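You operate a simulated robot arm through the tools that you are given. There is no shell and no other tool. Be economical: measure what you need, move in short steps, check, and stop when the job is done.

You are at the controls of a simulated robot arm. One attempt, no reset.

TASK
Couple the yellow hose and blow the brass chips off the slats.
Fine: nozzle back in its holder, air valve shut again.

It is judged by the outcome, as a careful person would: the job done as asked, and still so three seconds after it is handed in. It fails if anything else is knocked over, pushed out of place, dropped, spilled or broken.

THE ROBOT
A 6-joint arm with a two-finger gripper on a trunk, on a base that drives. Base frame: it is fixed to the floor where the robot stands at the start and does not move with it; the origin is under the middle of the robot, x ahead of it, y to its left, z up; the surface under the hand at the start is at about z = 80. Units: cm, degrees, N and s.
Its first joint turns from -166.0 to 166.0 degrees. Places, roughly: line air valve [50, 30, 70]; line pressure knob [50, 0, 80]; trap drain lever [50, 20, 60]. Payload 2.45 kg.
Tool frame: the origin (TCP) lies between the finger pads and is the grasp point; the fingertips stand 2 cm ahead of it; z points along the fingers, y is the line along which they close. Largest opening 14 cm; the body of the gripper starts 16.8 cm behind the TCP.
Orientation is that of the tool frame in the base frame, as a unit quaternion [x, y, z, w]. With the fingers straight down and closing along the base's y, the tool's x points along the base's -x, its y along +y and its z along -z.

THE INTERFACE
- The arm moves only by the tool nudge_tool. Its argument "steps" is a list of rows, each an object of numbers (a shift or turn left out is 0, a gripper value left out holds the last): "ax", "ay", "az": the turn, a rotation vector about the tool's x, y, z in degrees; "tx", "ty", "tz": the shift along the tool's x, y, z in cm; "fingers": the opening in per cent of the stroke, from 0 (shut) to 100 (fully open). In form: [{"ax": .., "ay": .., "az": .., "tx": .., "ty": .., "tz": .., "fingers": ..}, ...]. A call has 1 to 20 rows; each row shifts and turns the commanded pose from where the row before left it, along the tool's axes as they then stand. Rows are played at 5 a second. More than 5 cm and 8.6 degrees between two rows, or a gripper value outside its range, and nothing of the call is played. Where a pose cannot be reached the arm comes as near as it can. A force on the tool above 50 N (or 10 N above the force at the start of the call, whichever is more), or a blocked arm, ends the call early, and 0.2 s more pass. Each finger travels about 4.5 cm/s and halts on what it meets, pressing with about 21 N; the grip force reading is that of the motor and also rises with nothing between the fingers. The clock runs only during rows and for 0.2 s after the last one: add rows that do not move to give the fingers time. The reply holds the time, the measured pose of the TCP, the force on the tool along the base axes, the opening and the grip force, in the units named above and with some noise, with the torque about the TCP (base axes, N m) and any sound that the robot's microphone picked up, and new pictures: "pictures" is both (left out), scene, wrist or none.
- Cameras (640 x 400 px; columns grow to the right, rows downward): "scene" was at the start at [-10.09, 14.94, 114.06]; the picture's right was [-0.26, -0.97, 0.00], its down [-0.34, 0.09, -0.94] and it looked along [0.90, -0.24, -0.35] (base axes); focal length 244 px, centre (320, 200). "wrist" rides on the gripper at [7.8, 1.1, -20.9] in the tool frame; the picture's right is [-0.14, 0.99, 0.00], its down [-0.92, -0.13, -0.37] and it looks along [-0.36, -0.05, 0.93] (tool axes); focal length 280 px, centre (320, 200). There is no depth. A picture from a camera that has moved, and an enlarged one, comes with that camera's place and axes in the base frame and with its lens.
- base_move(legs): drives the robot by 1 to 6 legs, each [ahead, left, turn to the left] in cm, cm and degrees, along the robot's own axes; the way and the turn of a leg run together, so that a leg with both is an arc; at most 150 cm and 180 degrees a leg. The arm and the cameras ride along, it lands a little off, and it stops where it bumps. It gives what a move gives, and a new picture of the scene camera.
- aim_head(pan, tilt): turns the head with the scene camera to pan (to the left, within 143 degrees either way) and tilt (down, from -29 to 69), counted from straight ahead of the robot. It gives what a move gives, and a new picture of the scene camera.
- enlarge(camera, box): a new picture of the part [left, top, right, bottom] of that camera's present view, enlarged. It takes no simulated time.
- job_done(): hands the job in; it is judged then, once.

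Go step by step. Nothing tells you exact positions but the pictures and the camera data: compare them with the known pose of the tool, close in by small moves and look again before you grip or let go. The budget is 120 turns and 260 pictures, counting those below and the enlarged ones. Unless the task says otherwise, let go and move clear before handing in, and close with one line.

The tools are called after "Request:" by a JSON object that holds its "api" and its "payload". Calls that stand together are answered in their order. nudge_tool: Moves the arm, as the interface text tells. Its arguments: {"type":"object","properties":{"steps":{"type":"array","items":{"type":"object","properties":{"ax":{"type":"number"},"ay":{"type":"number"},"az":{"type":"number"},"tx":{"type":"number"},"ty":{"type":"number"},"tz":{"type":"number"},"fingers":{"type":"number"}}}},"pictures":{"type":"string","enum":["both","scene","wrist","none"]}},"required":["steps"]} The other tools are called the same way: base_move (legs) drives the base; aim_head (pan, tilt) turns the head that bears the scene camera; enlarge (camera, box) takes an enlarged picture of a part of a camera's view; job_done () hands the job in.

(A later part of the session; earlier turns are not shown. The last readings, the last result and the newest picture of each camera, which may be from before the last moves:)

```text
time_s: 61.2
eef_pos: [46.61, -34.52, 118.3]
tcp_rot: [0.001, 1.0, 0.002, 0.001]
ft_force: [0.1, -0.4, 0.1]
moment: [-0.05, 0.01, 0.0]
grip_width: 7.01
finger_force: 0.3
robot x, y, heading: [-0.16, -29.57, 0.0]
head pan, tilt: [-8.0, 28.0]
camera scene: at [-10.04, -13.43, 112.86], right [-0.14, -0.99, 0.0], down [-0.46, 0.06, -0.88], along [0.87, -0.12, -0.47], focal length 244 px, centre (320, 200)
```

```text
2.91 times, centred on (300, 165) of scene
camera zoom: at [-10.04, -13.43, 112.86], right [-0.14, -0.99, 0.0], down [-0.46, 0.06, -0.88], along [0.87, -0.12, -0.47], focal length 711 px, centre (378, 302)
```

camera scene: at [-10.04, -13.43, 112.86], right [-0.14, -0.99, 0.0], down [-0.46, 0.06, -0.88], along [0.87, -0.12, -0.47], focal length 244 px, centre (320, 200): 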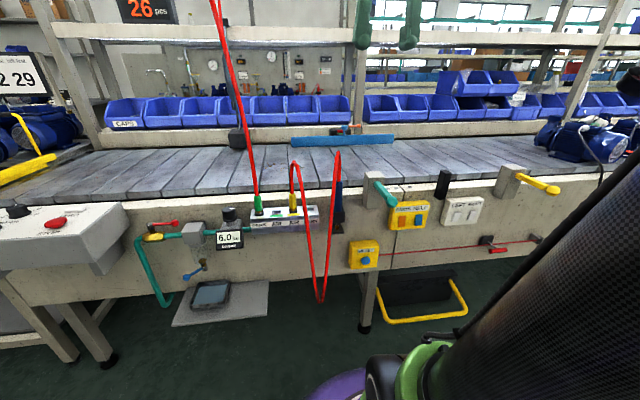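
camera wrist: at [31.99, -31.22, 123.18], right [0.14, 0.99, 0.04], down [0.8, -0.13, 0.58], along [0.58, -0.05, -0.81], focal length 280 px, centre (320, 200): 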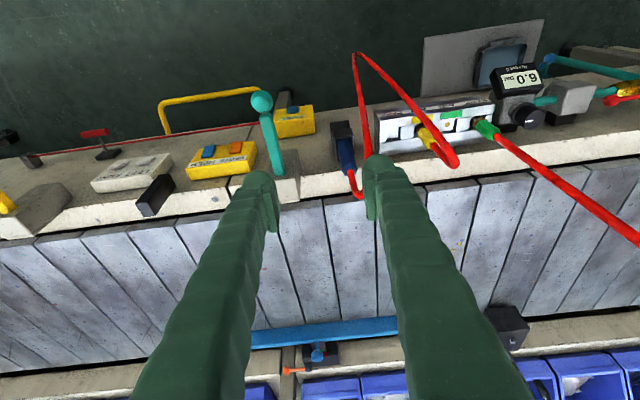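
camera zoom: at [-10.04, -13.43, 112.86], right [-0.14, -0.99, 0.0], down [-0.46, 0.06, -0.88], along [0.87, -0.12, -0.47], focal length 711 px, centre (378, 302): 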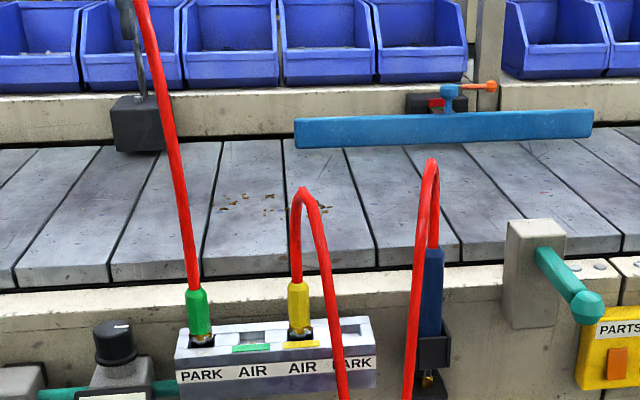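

The nozzle is upright at about (54.5, -28), with its blue body from z ≈ 74 to 84. I move above it with the fingers partly open.

Request:
{"api": "nudge_tool", "payload": {"steps": [{"tx": -4, "ty": 3.2, "fingers": 42}, {"tx": -4, "ty": 3.2}, {"tz": 4.5}, {"tz": 4.5}, {"tz": 4.5}, {"tz": 4.5}, {}]}}

Request:
{"api": "enlarge", "payload": {"camera": "wrist", "box": [220, 50, 420, 250]}}

Request:
{"api": "enlarge", "payload": {"camera": "scene", "box": [270, 100, 430, 250]}}

```text
refused: row 1 steps farther than a row can; nothing moved
```

```text
2.00 times, centred on (320, 150) of wrist
camera zoom: at [38.72, -33.5, 139.3], right [0.14, 0.99, 0.0], down [0.92, -0.13, 0.37], along [0.37, -0.05, -0.93], focal length 561 px, centre (320, 300)
```

zoom: 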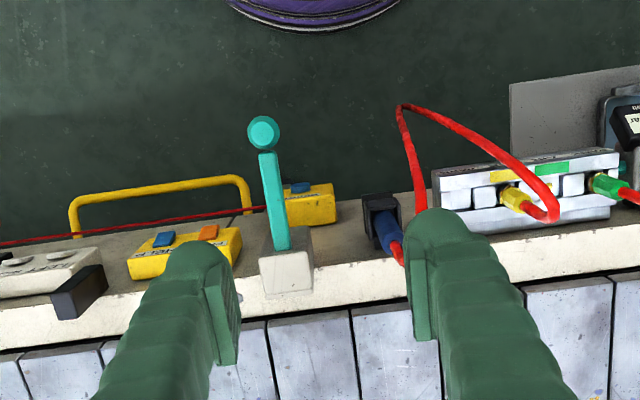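

```text
2.67 times, centred on (350, 175) of scene
camera zoom: at [-10.04, -13.43, 112.86], right [-0.14, -0.99, 0.0], down [-0.46, 0.06, -0.88], along [0.87, -0.12, -0.47], focal length 652 px, centre (240, 267)
```

zoom: 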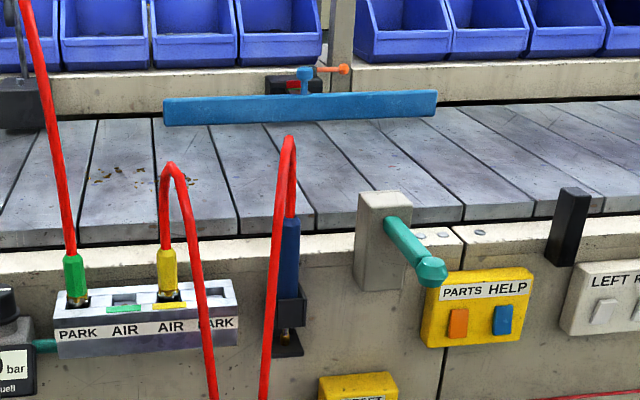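

Request:
{"api": "nudge_tool", "payload": {"steps": [{"tx": -3.5, "ty": 3, "fingers": 42}, {"tx": -3.5, "ty": 3}, {"tx": -0.9, "ty": 0.5, "tz": 4.5}, {"tz": 4.5}, {"tz": 4.5}, {"tz": 4.5}, {}]}}

Request:
{"api": "enlarge", "payload": {"camera": "wrist", "box": [220, 50, 420, 250]}}

Request:
{"api": "enlarge", "payload": {"camera": "scene", "box": [270, 100, 430, 250]}}

```text
time_s: 62.8
eef_pos: [54.52, -28.14, 100.25]
tcp_rot: [0.002, 1.0, 0.0, 0.0]
ft_force: [0.1, 0.2, 0.4]
moment: [-0.04, 0.0, -0.02]
grip_width: 5.88
finger_force: 0.1
robot x, y, heading: [-0.24, -29.43, 0.1]
head pan, tilt: [-8.0, 28.0]
camera scene: at [-10.04, -13.44, 112.86], right [-0.14, -0.99, 0.0], down [-0.47, 0.06, -0.88], along [0.87, -0.12, -0.47], focal length 244 px, centre (320, 200)
camera wrist: at [46.68, -27.03, 121.27], right [0.14, 0.99, 0.0], down [0.92, -0.13, 0.37], along [0.37, -0.05, -0.93], focal length 280 px, centre (320, 200)
```

scene: 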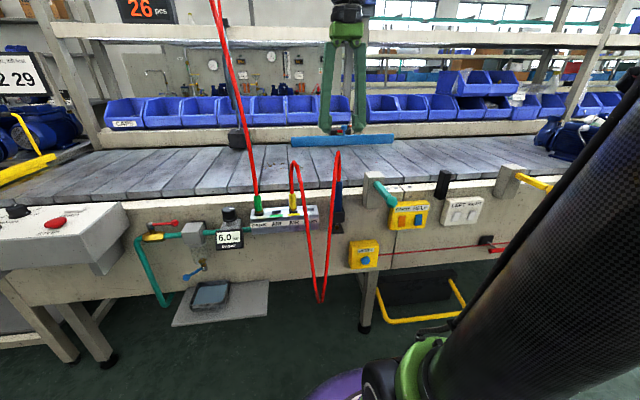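
wrist: 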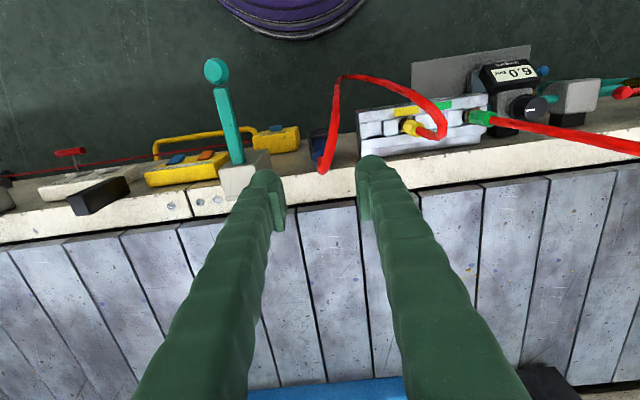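

```text
2.00 times, centred on (320, 150) of wrist
camera zoom: at [46.68, -27.03, 121.27], right [0.14, 0.99, 0.0], down [0.92, -0.13, 0.37], along [0.37, -0.05, -0.93], focal length 561 px, centre (320, 300)
```

zoom: 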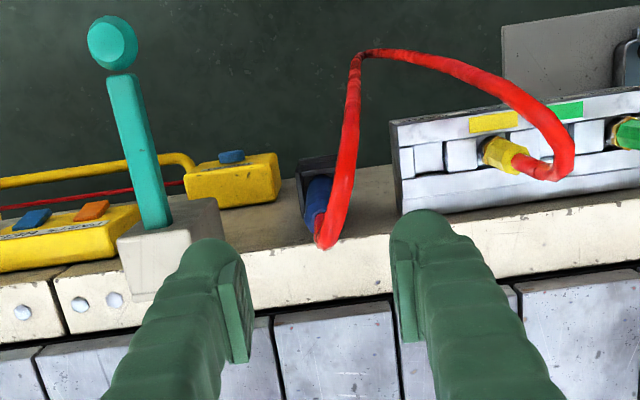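

```text
2.67 times, centred on (350, 175) of scene
camera zoom: at [-10.04, -13.44, 112.86], right [-0.14, -0.99, 0.0], down [-0.47, 0.06, -0.88], along [0.87, -0.12, -0.47], focal length 652 px, centre (240, 267)
```

zoom: 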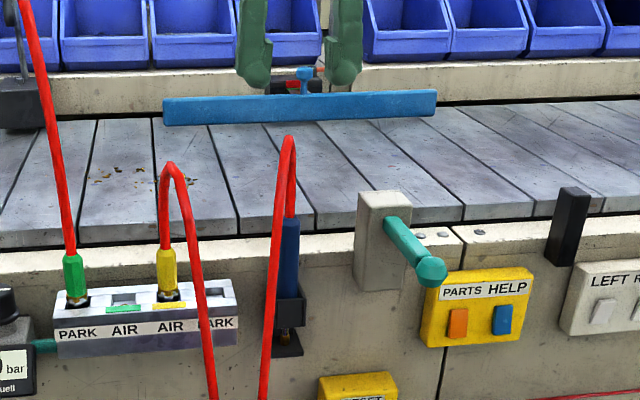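

Request:
{"api": "nudge_tool", "payload": {"steps": [{"tx": -0.8, "ty": -0.2, "tz": 4}, {"tz": 4}, {"tz": 4}, {}], "pictures": "wrist"}}

Request:
{"api": "enlarge", "payload": {"camera": "wrist", "box": [220, 50, 420, 250]}}

Request:
{"api": "enlarge", "payload": {"camera": "scene", "box": [270, 100, 430, 250]}}

```text
time_s: 63.8
eef_pos: [55.16, -28.33, 88.31]
tcp_rot: [0.002, 1.0, 0.0, 0.0]
ft_force: [-0.5, -0.5, -0.6]
moment: [0.01, -0.03, 0.01]
grip_width: 5.87
finger_force: 0.1
robot x, y, heading: [0.02, -29.26, -0.1]
head pan, tilt: [-8.0, 28.0]
camera wrist: at [47.32, -27.28, 109.2], right [0.14, 0.99, 0.0], down [0.92, -0.13, 0.37], along [0.37, -0.05, -0.93], focal length 280 px, centre (320, 200)
```

wrist: 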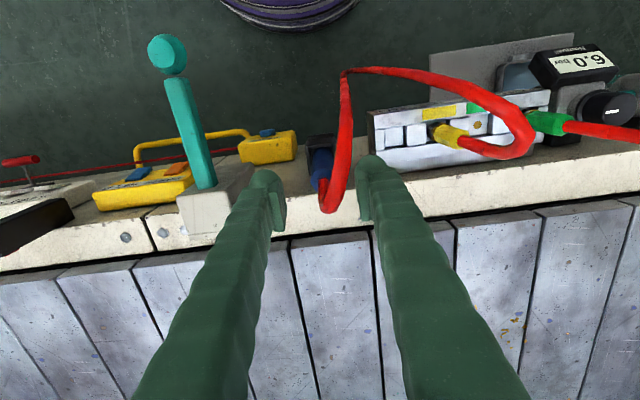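

```text
2.00 times, centred on (320, 150) of wrist
camera zoom: at [47.32, -27.28, 109.2], right [0.14, 0.99, 0.0], down [0.92, -0.13, 0.37], along [0.37, -0.05, -0.93], focal length 561 px, centre (320, 300)
```

zoom: 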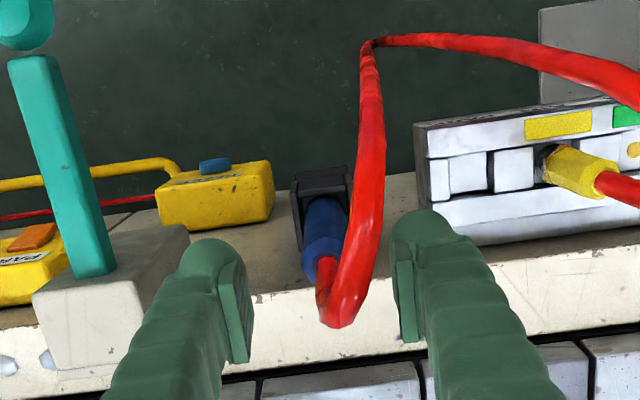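

```text
2.67 times, centred on (350, 175) of scene
camera zoom: at [-10.04, -13.44, 112.86], right [-0.14, -0.99, 0.0], down [-0.47, 0.06, -0.88], along [0.87, -0.12, -0.47], focal length 652 px, centre (240, 267)
```

zoom: 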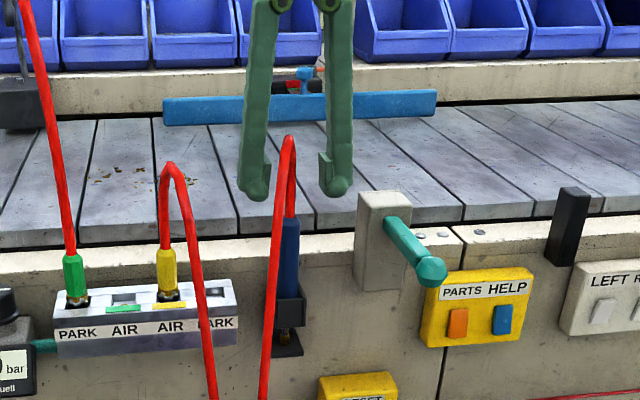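

Request:
{"api": "nudge_tool", "payload": {"steps": [{"tx": -0.2, "tz": 3}, {"tz": 3}, {"tz": 2.5}, {"fingers": 25}, {"fingers": 12}, {"fingers": 8}, {}, {}], "pictures": "wrist"}}

Request:
{"api": "enlarge", "payload": {"camera": "scene", "box": [270, 100, 430, 250]}}

```text
time_s: 65.6
eef_pos: [55.63, -28.3, 79.83]
tcp_rot: [0.002, 1.0, 0.001, 0.0]
ft_force: [0.1, 0.1, 0.1]
moment: [-0.03, 0.01, 0.02]
grip_width: 2.46
finger_force: 21.8
robot x, y, heading: [0.15, -28.99, -0.1]
head pan, tilt: [-8.0, 28.0]
camera wrist: at [47.72, -27.27, 100.77], right [0.14, 0.99, 0.0], down [0.92, -0.13, 0.37], along [0.37, -0.05, -0.93], focal length 280 px, centre (320, 200)
```

wrist: 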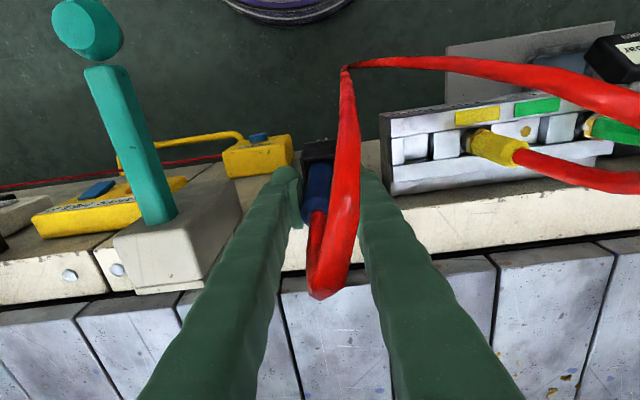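

```text
2.67 times, centred on (350, 175) of scene
camera zoom: at [-10.04, -13.44, 112.86], right [-0.14, -0.99, 0.0], down [-0.47, 0.06, -0.88], along [0.87, -0.12, -0.47], focal length 652 px, centre (240, 267)
```

zoom: 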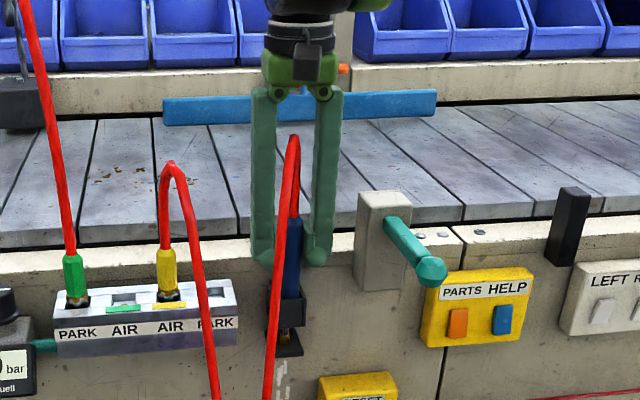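

The nozzle is held, and squeezing it makes it blow downward. I lift it straight out, tilt it forward and stop over bare slats to the right of the chips.

Request:
{"api": "nudge_tool", "payload": {"steps": [{"tz": -2}, {"tz": -4}, {"tz": -4.5}, {"tz": -4.5}, {"ay": -7.2}, {"ay": -7.2}, {"ay": -7.2}, {"ay": -7.2}, {"ay": -7.2}, {"ay": -7.2}, {"ay": -7.2}, {}]}}

Request:
{"api": "enlarge", "payload": {"camera": "scene", "box": [200, 80, 440, 260]}}

```text
time_s: 68.2
eef_pos: [55.54, -28.29, 95.03]
tcp_rot: [0.001, 0.904, 0.0, 0.427]
ft_force: [-0.2, 0.1, -0.9]
moment: [0.0, 0.0, 0.02]
grip_width: 2.46
finger_force: 21.4
robot x, y, heading: [-0.19, -29.71, -0.2]
head pan, tilt: [-8.0, 28.0]
camera scene: at [-10.05, -13.44, 112.86], right [-0.14, -0.99, 0.0], down [-0.47, 0.06, -0.88], along [0.87, -0.12, -0.47], focal length 244 px, centre (320, 200)
camera wrist: at [34.39, -27.14, 102.18], right [0.09, 0.99, 0.11], down [0.3, -0.13, 0.94], along [0.95, -0.05, -0.31], focal length 280 px, centre (320, 200)
```

scene: 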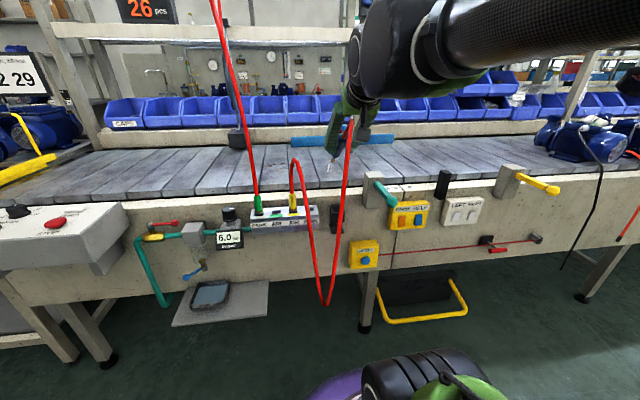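
wrist: 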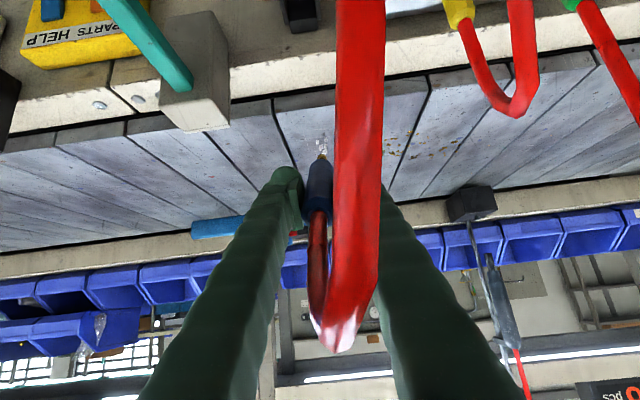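

```text
2.22 times, centred on (320, 170) of scene
camera zoom: at [-10.05, -13.44, 112.86], right [-0.14, -0.99, 0.0], down [-0.47, 0.06, -0.88], along [0.87, -0.12, -0.47], focal length 543 px, centre (320, 267)
```

zoom: 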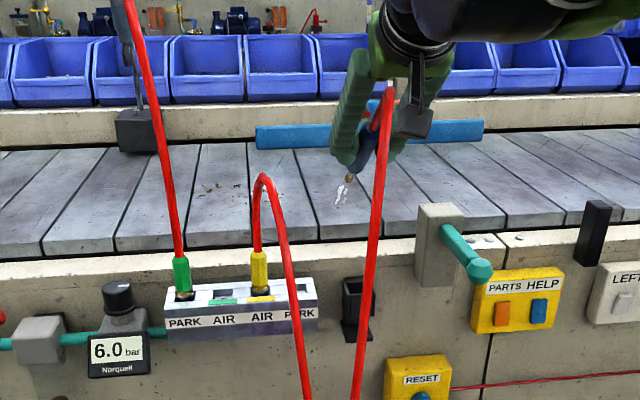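

The jet works. I lower it a little and sweep slowly to the left toward the right edge of the chips.

Request:
{"api": "nudge_tool", "payload": {"steps": [{"tx": -0.6, "tz": 4.6}, {"ty": 2}, {"ty": 2}, {"ty": 2}, {"ty": 1.5}, {}]}}

Request:
{"api": "enlarge", "payload": {"camera": "scene", "box": [220, 120, 380, 220]}}

Request:
{"api": "enlarge", "payload": {"camera": "wrist", "box": [260, 60, 480, 260]}}

```text
time_s: 69.6
eef_pos: [59.4, -20.77, 92.33]
tcp_rot: [0.002, 0.905, -0.001, 0.426]
ft_force: [0.9, 0.3, -1.0]
moment: [0.03, -0.01, 0.01]
grip_width: 2.46
finger_force: 20.7
robot x, y, heading: [0.01, -29.32, -0.0]
head pan, tilt: [-8.0, 28.0]
camera scene: at [-10.05, -13.44, 112.86], right [-0.14, -0.99, 0.0], down [-0.47, 0.06, -0.88], along [0.87, -0.12, -0.47], focal length 244 px, centre (320, 200)
camera wrist: at [38.33, -19.61, 99.72], right [0.09, 0.99, 0.11], down [0.3, -0.13, 0.94], along [0.95, -0.05, -0.31], focal length 280 px, centre (320, 200)
```

scene: 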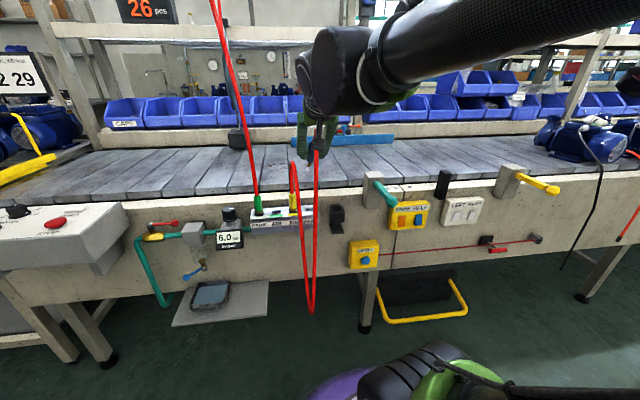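
wrist: 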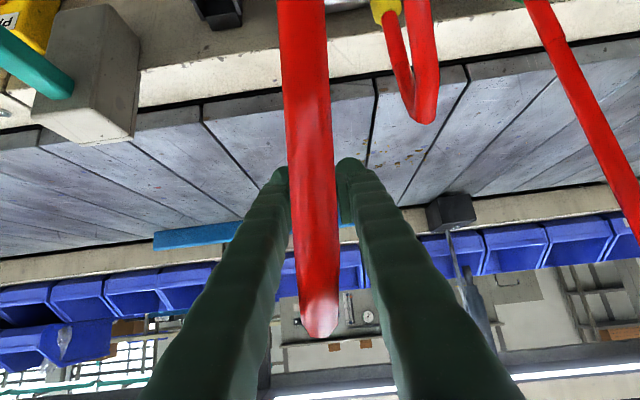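

```text
4.00 times, centred on (300, 170) of scene
camera zoom: at [-10.05, -13.44, 112.86], right [-0.14, -0.99, 0.0], down [-0.47, 0.06, -0.88], along [0.87, -0.12, -0.47], focal length 977 px, centre (400, 320)
```

zoom: 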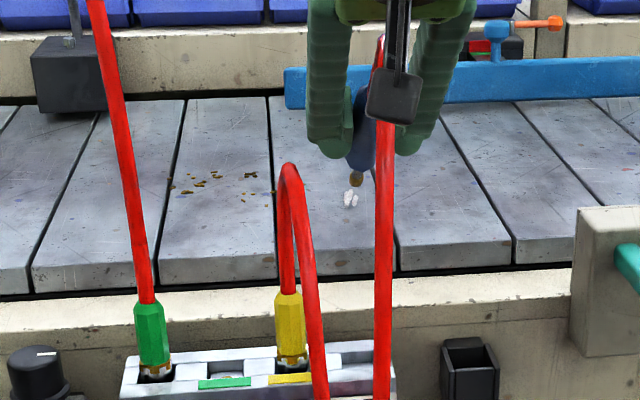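

```text
2.00 times, centred on (370, 160) of wrist
camera zoom: at [38.33, -19.61, 99.72], right [0.09, 0.99, 0.11], down [0.3, -0.13, 0.94], along [0.95, -0.05, -0.31], focal length 561 px, centre (220, 280)
```

zoom: 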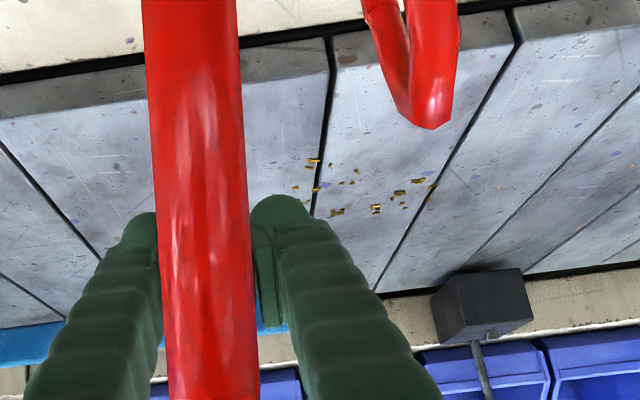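

Request:
{"api": "nudge_tool", "payload": {"steps": [{"tx": -1.5, "tz": 0.8}, {"ty": 1}, {"ty": 1}, {"ty": 1}, {"ty": 1}, {"ty": 1}, {}, {}]}}

Request:
{"api": "enlarge", "payload": {"camera": "scene", "box": [220, 120, 380, 220]}}

Request:
{"api": "enlarge", "payload": {"camera": "wrist", "box": [260, 60, 480, 260]}}

```text
time_s: 71.4
eef_pos: [60.92, -15.75, 93.01]
tcp_rot: [0.002, 0.905, -0.001, 0.426]
ft_force: [0.1, 0.0, -2.0]
moment: [-0.04, 0.01, -0.03]
grip_width: 2.44
finger_force: 21.1
robot x, y, heading: [-0.19, -29.5, 0.0]
head pan, tilt: [-8.0, 28.0]
camera scene: at [-10.05, -13.44, 112.86], right [-0.14, -0.99, 0.0], down [-0.47, 0.06, -0.88], along [0.87, -0.12, -0.47], focal length 244 px, centre (320, 200)
camera wrist: at [39.94, -14.67, 100.39], right [0.09, 0.99, 0.11], down [0.3, -0.13, 0.94], along [0.95, -0.05, -0.31], focal length 280 px, centre (320, 200)
```

scene: 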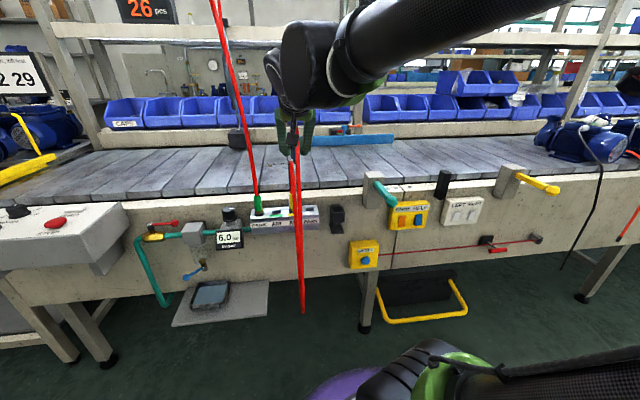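
wrist: 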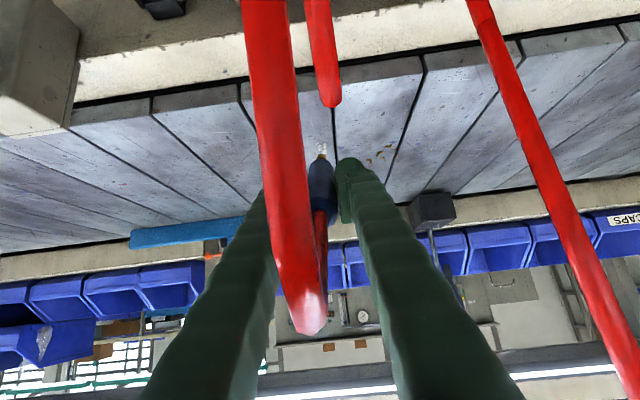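

```text
4.00 times, centred on (300, 170) of scene
camera zoom: at [-10.05, -13.44, 112.86], right [-0.14, -0.99, 0.0], down [-0.47, 0.06, -0.88], along [0.87, -0.12, -0.47], focal length 977 px, centre (400, 320)
```

zoom: 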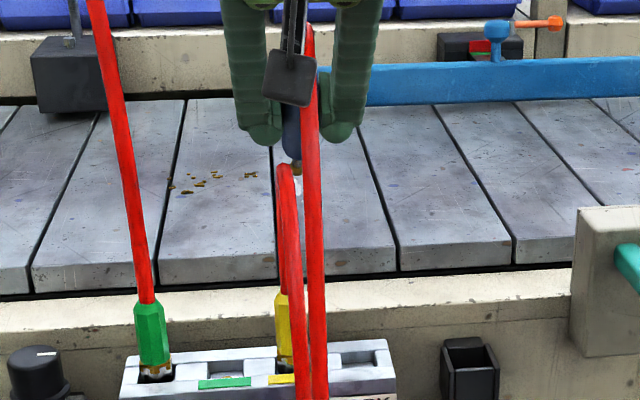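

```text
2.00 times, centred on (370, 160) of wrist
camera zoom: at [39.94, -14.67, 100.39], right [0.09, 0.99, 0.11], down [0.3, -0.13, 0.94], along [0.95, -0.05, -0.31], focal length 561 px, centre (220, 280)
```

zoom: 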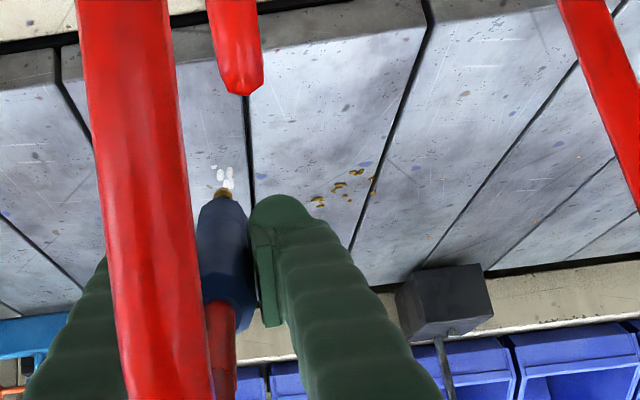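

The chips on the right slat are gone. I continue slowly to the left.

Request:
{"api": "nudge_tool", "payload": {"steps": [{"ty": 1}, {"ty": 1}, {"ty": 1}, {"ty": 1}, {"ty": 0.8}, {}, {}]}}

Request:
{"api": "enlarge", "payload": {"camera": "scene", "box": [220, 120, 380, 220]}}

Request:
{"api": "enlarge", "payload": {"camera": "wrist", "box": [260, 60, 480, 260]}}

```text
time_s: 73.0
eef_pos: [61.0, -11.02, 93.05]
tcp_rot: [0.003, 0.905, -0.001, 0.425]
ft_force: [-0.3, 0.4, -1.0]
moment: [-0.01, 0.03, 0.01]
grip_width: 2.46
finger_force: 21.5
robot x, y, heading: [-0.09, -29.86, 0.0]
head pan, tilt: [-8.0, 28.0]
camera scene: at [-10.04, -13.44, 112.86], right [-0.14, -0.99, 0.0], down [-0.47, 0.06, -0.88], along [0.87, -0.12, -0.47], focal length 244 px, centre (320, 200)
camera wrist: at [39.95, -9.87, 100.44], right [0.09, 0.99, 0.11], down [0.3, -0.13, 0.94], along [0.95, -0.05, -0.31], focal length 280 px, centre (320, 200)
```

scene: 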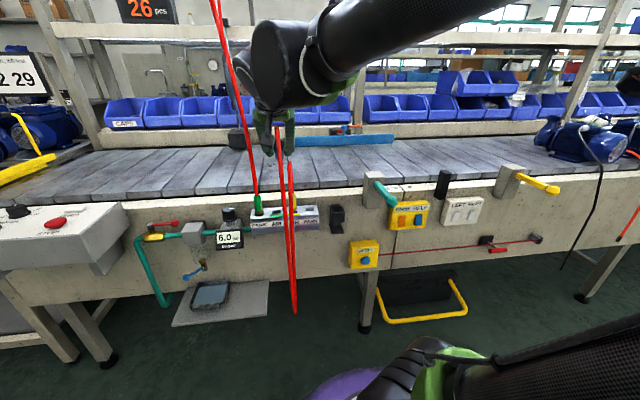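
wrist: 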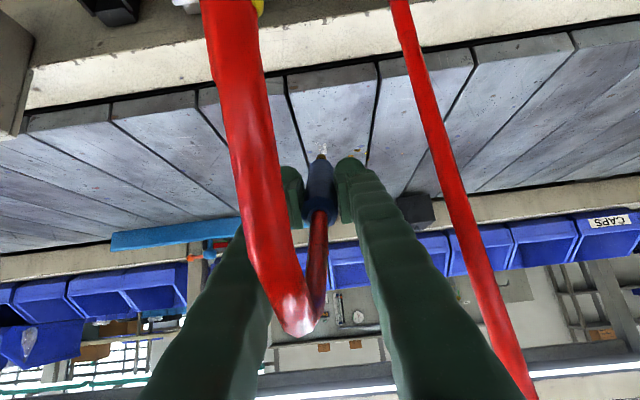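

```text
4.00 times, centred on (300, 170) of scene
camera zoom: at [-10.04, -13.44, 112.86], right [-0.14, -0.99, 0.0], down [-0.47, 0.06, -0.88], along [0.87, -0.12, -0.47], focal length 977 px, centre (400, 320)
```

zoom: 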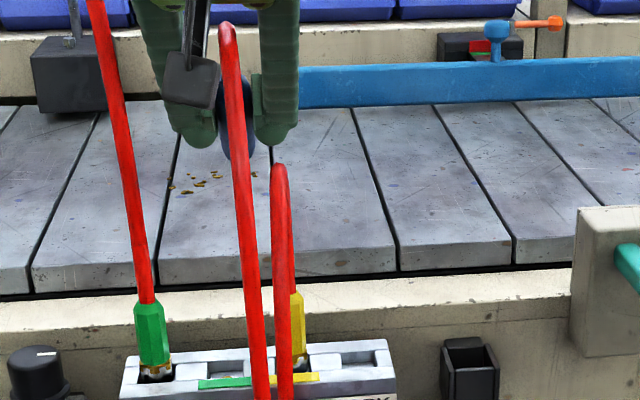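

```text
2.00 times, centred on (370, 160) of wrist
camera zoom: at [39.95, -9.87, 100.44], right [0.09, 0.99, 0.11], down [0.3, -0.13, 0.94], along [0.95, -0.05, -0.31], focal length 561 px, centre (220, 280)
```

zoom: 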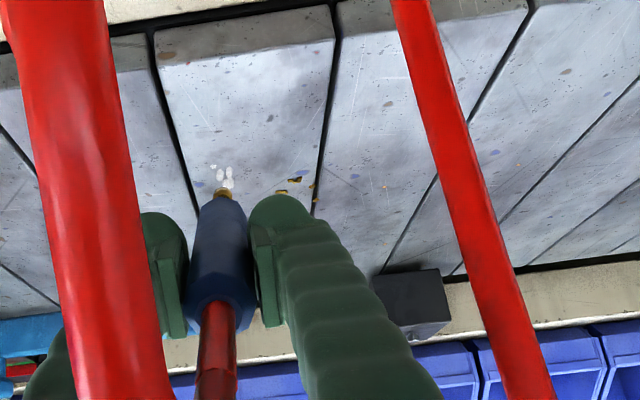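

Request:
{"api": "nudge_tool", "payload": {"steps": [{"ty": 0.9}, {"ty": 0.9}, {"ty": 0.9}, {}, {"ax": -3.85, "az": -3.2}, {"ax": -3.85, "az": -3.2}, {}, {}]}}

Request:
{"api": "enlarge", "payload": {"camera": "scene", "box": [200, 110, 380, 220]}}

Request:
{"api": "enlarge", "payload": {"camera": "wrist", "box": [260, 60, 480, 260]}}

```text
time_s: 74.8
eef_pos: [60.95, -8.28, 93.06]
tcp_rot: [-0.077, 0.901, 0.037, 0.425]
ft_force: [-0.6, 0.9, -0.9]
moment: [-0.02, -0.01, -0.03]
grip_width: 2.45
finger_force: 21.1
robot x, y, heading: [-0.06, -29.65, 0.1]
head pan, tilt: [-8.0, 28.0]
camera scene: at [-10.04, -13.43, 112.86], right [-0.14, -0.99, 0.0], down [-0.47, 0.06, -0.88], along [0.87, -0.12, -0.47], focal length 244 px, centre (320, 200)
camera wrist: at [40.05, -10.83, 100.42], right [-0.08, 0.99, 0.11], down [0.32, -0.07, 0.94], along [0.94, 0.11, -0.31], focal length 280 px, centre (320, 200)
```

scene: 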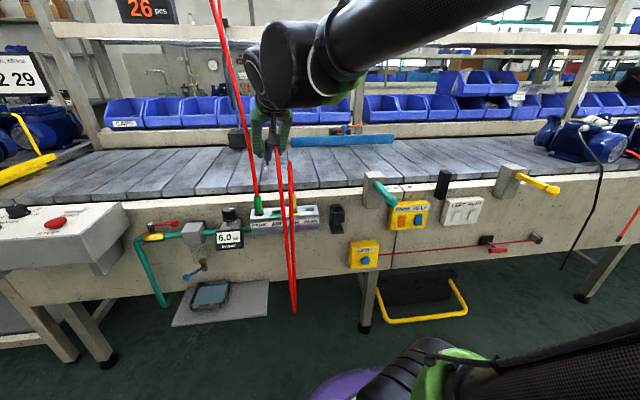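
wrist: 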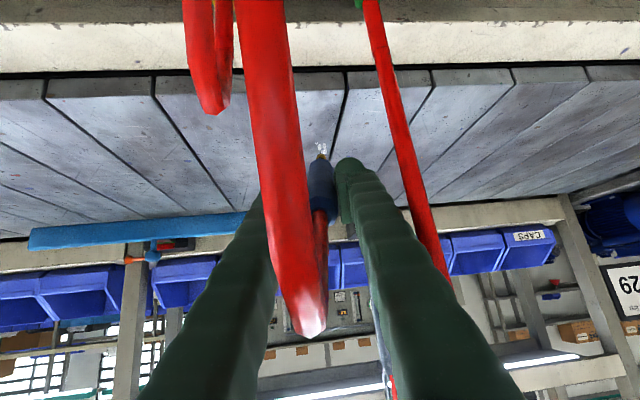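

```text
3.56 times, centred on (290, 165) of scene
camera zoom: at [-10.04, -13.43, 112.86], right [-0.14, -0.99, 0.0], down [-0.47, 0.06, -0.88], along [0.87, -0.12, -0.47], focal length 869 px, centre (427, 324)
```

zoom: 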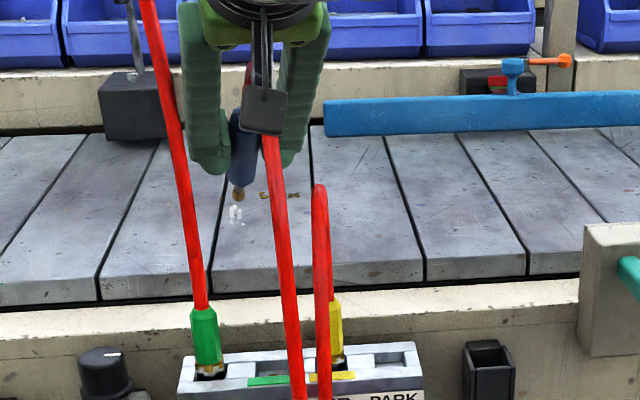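

```text
2.00 times, centred on (370, 160) of wrist
camera zoom: at [40.05, -10.83, 100.42], right [-0.08, 0.99, 0.11], down [0.32, -0.07, 0.94], along [0.94, 0.11, -0.31], focal length 561 px, centre (220, 280)
```

zoom: 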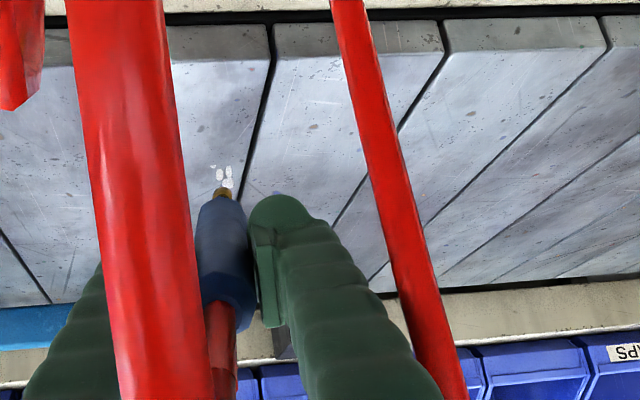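

A few chips remain a little farther back, at about x = 83. I straighten, go back right, advance about 5 cm and sweep left again.

Request:
{"api": "nudge_tool", "payload": {"steps": [{"ax": 3.85, "az": 3.2}, {"ax": 3.85, "az": 3.2, "ty": -2}, {"ty": -3}, {"tx": -1.6, "tz": 1.9}, {"tx": -1.6, "tz": 1.9}, {"ty": 0.8}, {"ty": 0.8}, {"ty": 0.8}, {"ty": 0.8}, {"ty": 0.8}, {}]}}

Request:
{"api": "enlarge", "payload": {"camera": "scene", "box": [200, 110, 380, 220]}}

Request:
{"api": "enlarge", "payload": {"camera": "wrist", "box": [260, 60, 480, 260]}}

```text
time_s: 77.2
eef_pos: [66.24, -9.34, 93.0]
tcp_rot: [0.002, 0.905, -0.001, 0.426]
ft_force: [-0.1, 0.0, -0.4]
moment: [0.0, 0.01, -0.04]
grip_width: 2.42
finger_force: 21.0
robot x, y, heading: [-0.06, -29.84, 0.1]
head pan, tilt: [-8.0, 28.0]
camera scene: at [-10.04, -13.43, 112.86], right [-0.14, -0.99, 0.0], down [-0.47, 0.06, -0.88], along [0.87, -0.12, -0.47], focal length 244 px, centre (320, 200)
camera wrist: at [45.08, -8.14, 100.41], right [0.09, 0.99, 0.11], down [0.3, -0.13, 0.94], along [0.95, -0.05, -0.31], focal length 280 px, centre (320, 200)
```

scene: 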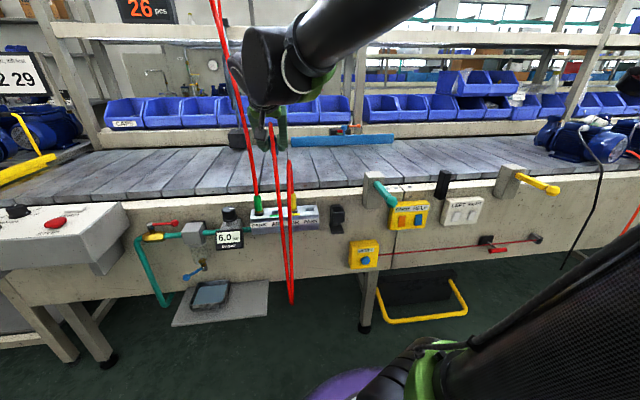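
wrist: 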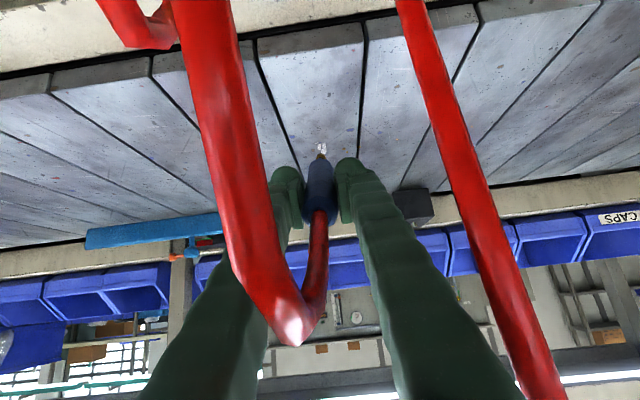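

```text
3.56 times, centred on (290, 165) of scene
camera zoom: at [-10.04, -13.43, 112.86], right [-0.14, -0.99, 0.0], down [-0.47, 0.06, -0.88], along [0.87, -0.12, -0.47], focal length 869 px, centre (427, 324)
```

zoom: 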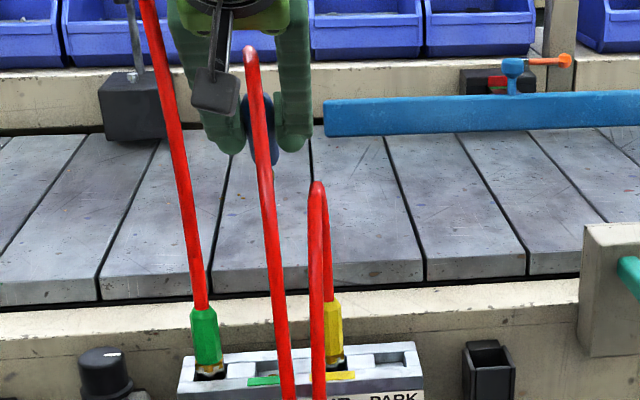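

```text
2.00 times, centred on (370, 160) of wrist
camera zoom: at [45.08, -8.14, 100.41], right [0.09, 0.99, 0.11], down [0.3, -0.13, 0.94], along [0.95, -0.05, -0.31], focal length 561 px, centre (220, 280)
```

zoom: 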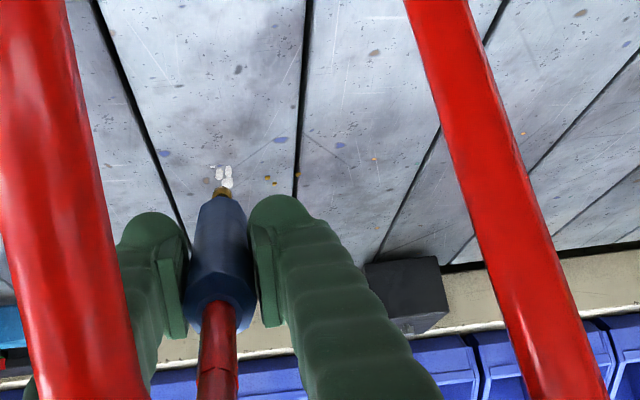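

Request:
{"api": "nudge_tool", "payload": {"steps": [{"ty": 0.8}, {"ty": 0.8}, {}, {"ax": -3.85, "az": -3.2}, {"ax": -3.85, "az": -3.2}, {"ax": -3.85, "az": -3.2}, {}, {}]}}

Request:
{"api": "enlarge", "payload": {"camera": "scene", "box": [200, 110, 380, 220]}}

Request:
{"api": "enlarge", "payload": {"camera": "wrist", "box": [260, 60, 480, 260]}}

```text
time_s: 79.0
eef_pos: [66.27, -7.68, 93.16]
tcp_rot: [-0.116, 0.898, 0.055, 0.422]
ft_force: [-0.2, -0.1, -1.9]
moment: [-0.02, 0.03, 0.01]
grip_width: 2.47
finger_force: 20.7
robot x, y, heading: [0.2, -29.39, 0.2]
head pan, tilt: [-8.0, 28.0]
camera scene: at [-10.04, -13.43, 112.86], right [-0.14, -0.99, 0.0], down [-0.47, 0.06, -0.88], along [0.87, -0.12, -0.47], focal length 244 px, centre (320, 200)
camera wrist: at [45.53, -12.07, 100.43], right [-0.17, 0.98, 0.11], down [0.33, -0.05, 0.94], along [0.93, 0.19, -0.31], focal length 280 px, centre (320, 200)
```

scene: 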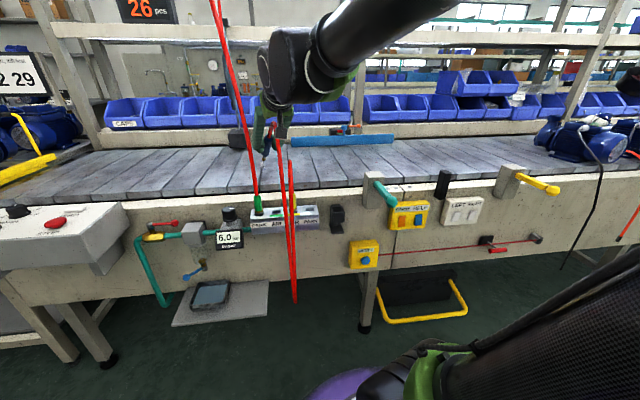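
wrist: 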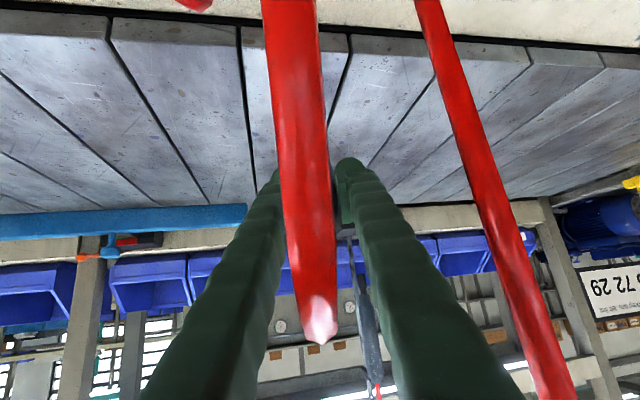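

```text
3.56 times, centred on (290, 165) of scene
camera zoom: at [-10.04, -13.43, 112.86], right [-0.14, -0.99, 0.0], down [-0.47, 0.06, -0.88], along [0.87, -0.12, -0.47], focal length 869 px, centre (427, 324)
```

zoom: 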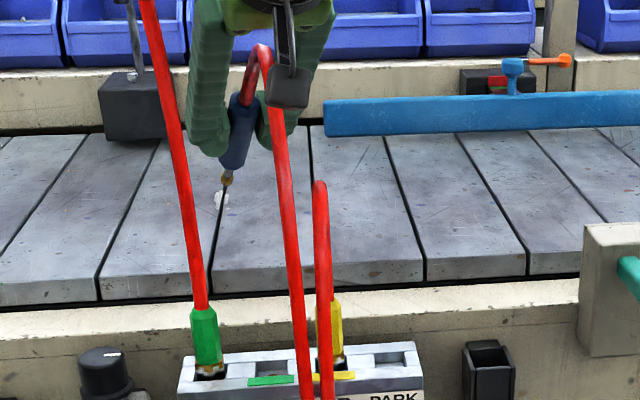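

```text
2.00 times, centred on (370, 160) of wrist
camera zoom: at [45.53, -12.07, 100.43], right [-0.17, 0.98, 0.11], down [0.33, -0.05, 0.94], along [0.93, 0.19, -0.31], focal length 561 px, centre (220, 280)
```

zoom: 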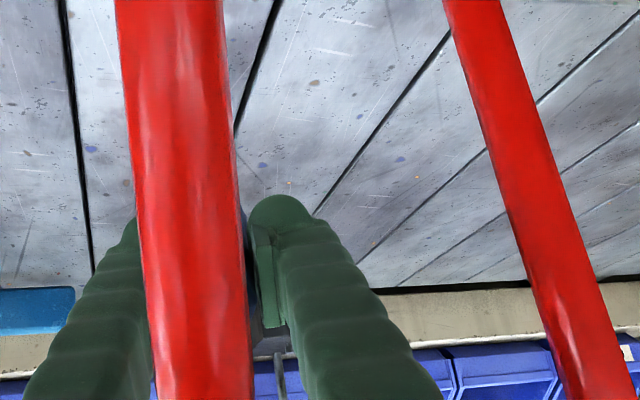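

That looks clear. I straighten, back away to the right and up, and inspect the slats.

Request:
{"api": "nudge_tool", "payload": {"steps": [{"ax": 3.85, "az": 3.2}, {"ax": 3.85, "az": 3.2}, {"ax": 3.85, "az": 3.2}, {"tx": -2.5, "tz": -2.1}, {"ty": -4}, {"ty": -4}, {"ty": -4}, {"ty": -4}, {"ty": -4}, {}]}}

Request:
{"api": "enlarge", "payload": {"camera": "scene", "box": [190, 110, 350, 220]}}

Request:
{"api": "enlarge", "payload": {"camera": "wrist", "box": [300, 40, 560, 240]}}

```text
time_s: 81.2
eef_pos: [66.01, -27.71, 96.32]
tcp_rot: [0.002, 0.905, 0.0, 0.426]
ft_force: [-0.3, -0.5, -1.0]
moment: [0.01, 0.04, 0.01]
grip_width: 2.44
finger_force: 21.2
robot x, y, heading: [0.16, -29.56, -0.1]
head pan, tilt: [-8.0, 28.0]
camera scene: at [-10.04, -13.44, 112.86], right [-0.14, -0.99, 0.0], down [-0.47, 0.06, -0.88], along [0.87, -0.12, -0.47], focal length 244 px, centre (320, 200)
camera wrist: at [45.01, -26.66, 103.66], right [0.09, 0.99, 0.11], down [0.3, -0.13, 0.94], along [0.95, -0.05, -0.31], focal length 280 px, centre (320, 200)
```

scene: 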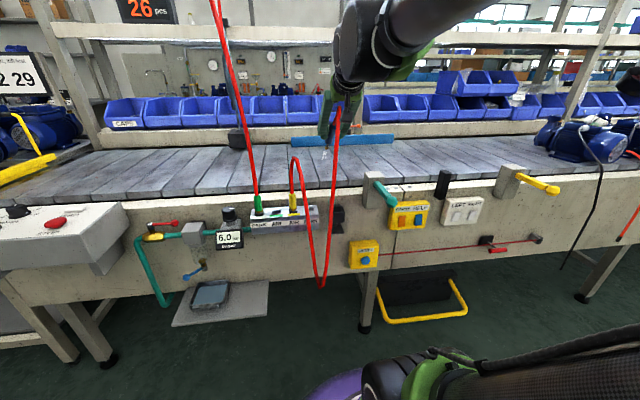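
wrist: 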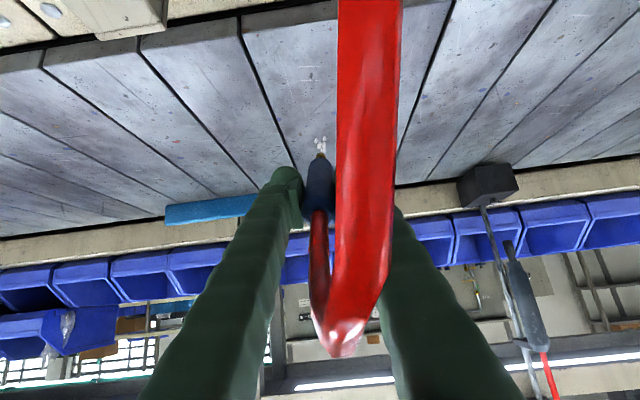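

```text
3.64 times, centred on (270, 165) of scene
camera zoom: at [-10.04, -13.44, 112.86], right [-0.14, -0.99, 0.0], down [-0.47, 0.06, -0.88], along [0.87, -0.12, -0.47], focal length 888 px, centre (502, 327)
```

zoom: 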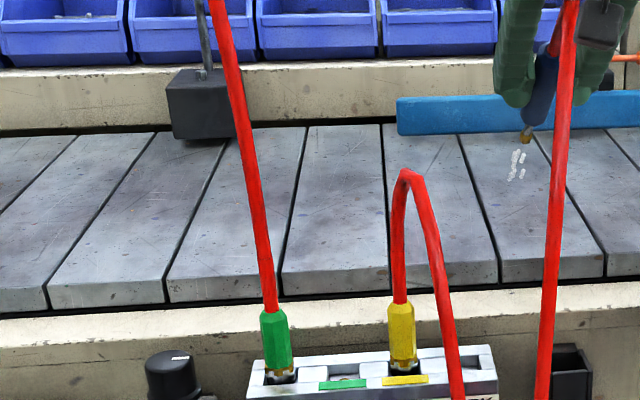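

```text
2.00 times, centred on (430, 140) of wrist
camera zoom: at [45.01, -26.66, 103.66], right [0.09, 0.99, 0.11], down [0.3, -0.13, 0.94], along [0.95, -0.05, -0.31], focal length 561 px, centre (100, 320)
```

zoom: 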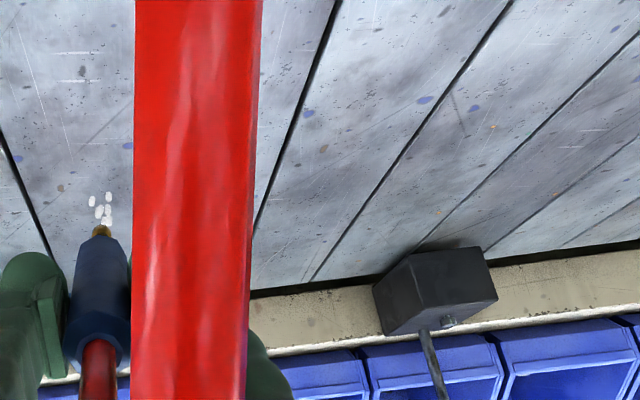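

Request:
{"api": "enlarge", "payload": {"camera": "wrist", "box": [430, 90, 530, 190]}}

Request:
{"api": "enlarge", "payload": {"camera": "scene", "box": [220, 135, 290, 195]}}

Request:
{"api": "enlarge", "payload": {"camera": "wrist", "box": [390, 60, 490, 160]}}

```text
4.00 times, centred on (480, 140) of wrist
camera zoom: at [45.01, -26.66, 103.66], right [0.09, 0.99, 0.11], down [0.3, -0.13, 0.94], along [0.95, -0.05, -0.31], focal length 1122 px, centre (-320, 440)
```

zoom: 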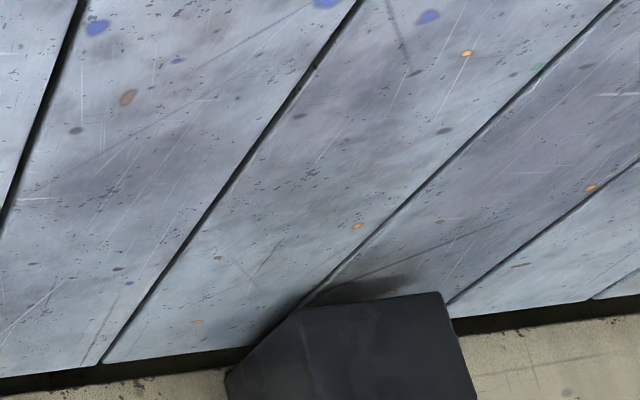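

```text
6.67 times, centred on (255, 165) of scene
camera zoom: at [-10.04, -13.44, 112.86], right [-0.14, -0.99, 0.0], down [-0.47, 0.06, -0.88], along [0.87, -0.12, -0.47], focal length 1629 px, centre (753, 433)
```

zoom: 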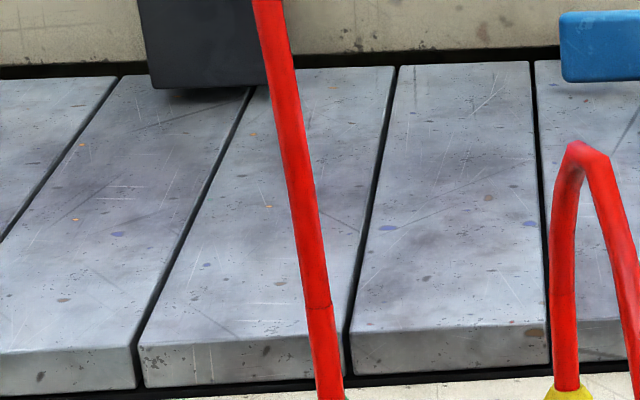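

```text
4.00 times, centred on (440, 110) of wrist
camera zoom: at [45.01, -26.66, 103.66], right [0.09, 0.99, 0.11], down [0.3, -0.13, 0.94], along [0.95, -0.05, -0.31], focal length 1122 px, centre (-160, 560)
```

zoom: 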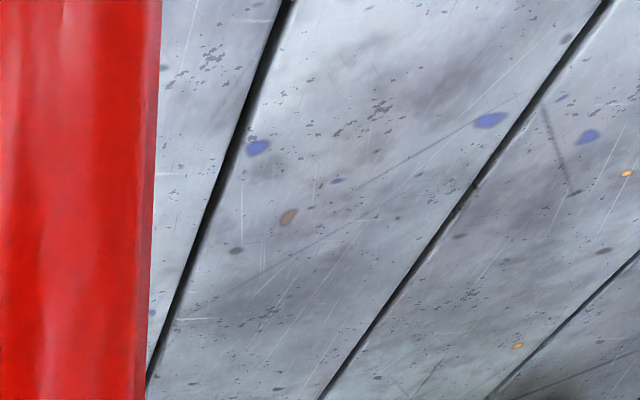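

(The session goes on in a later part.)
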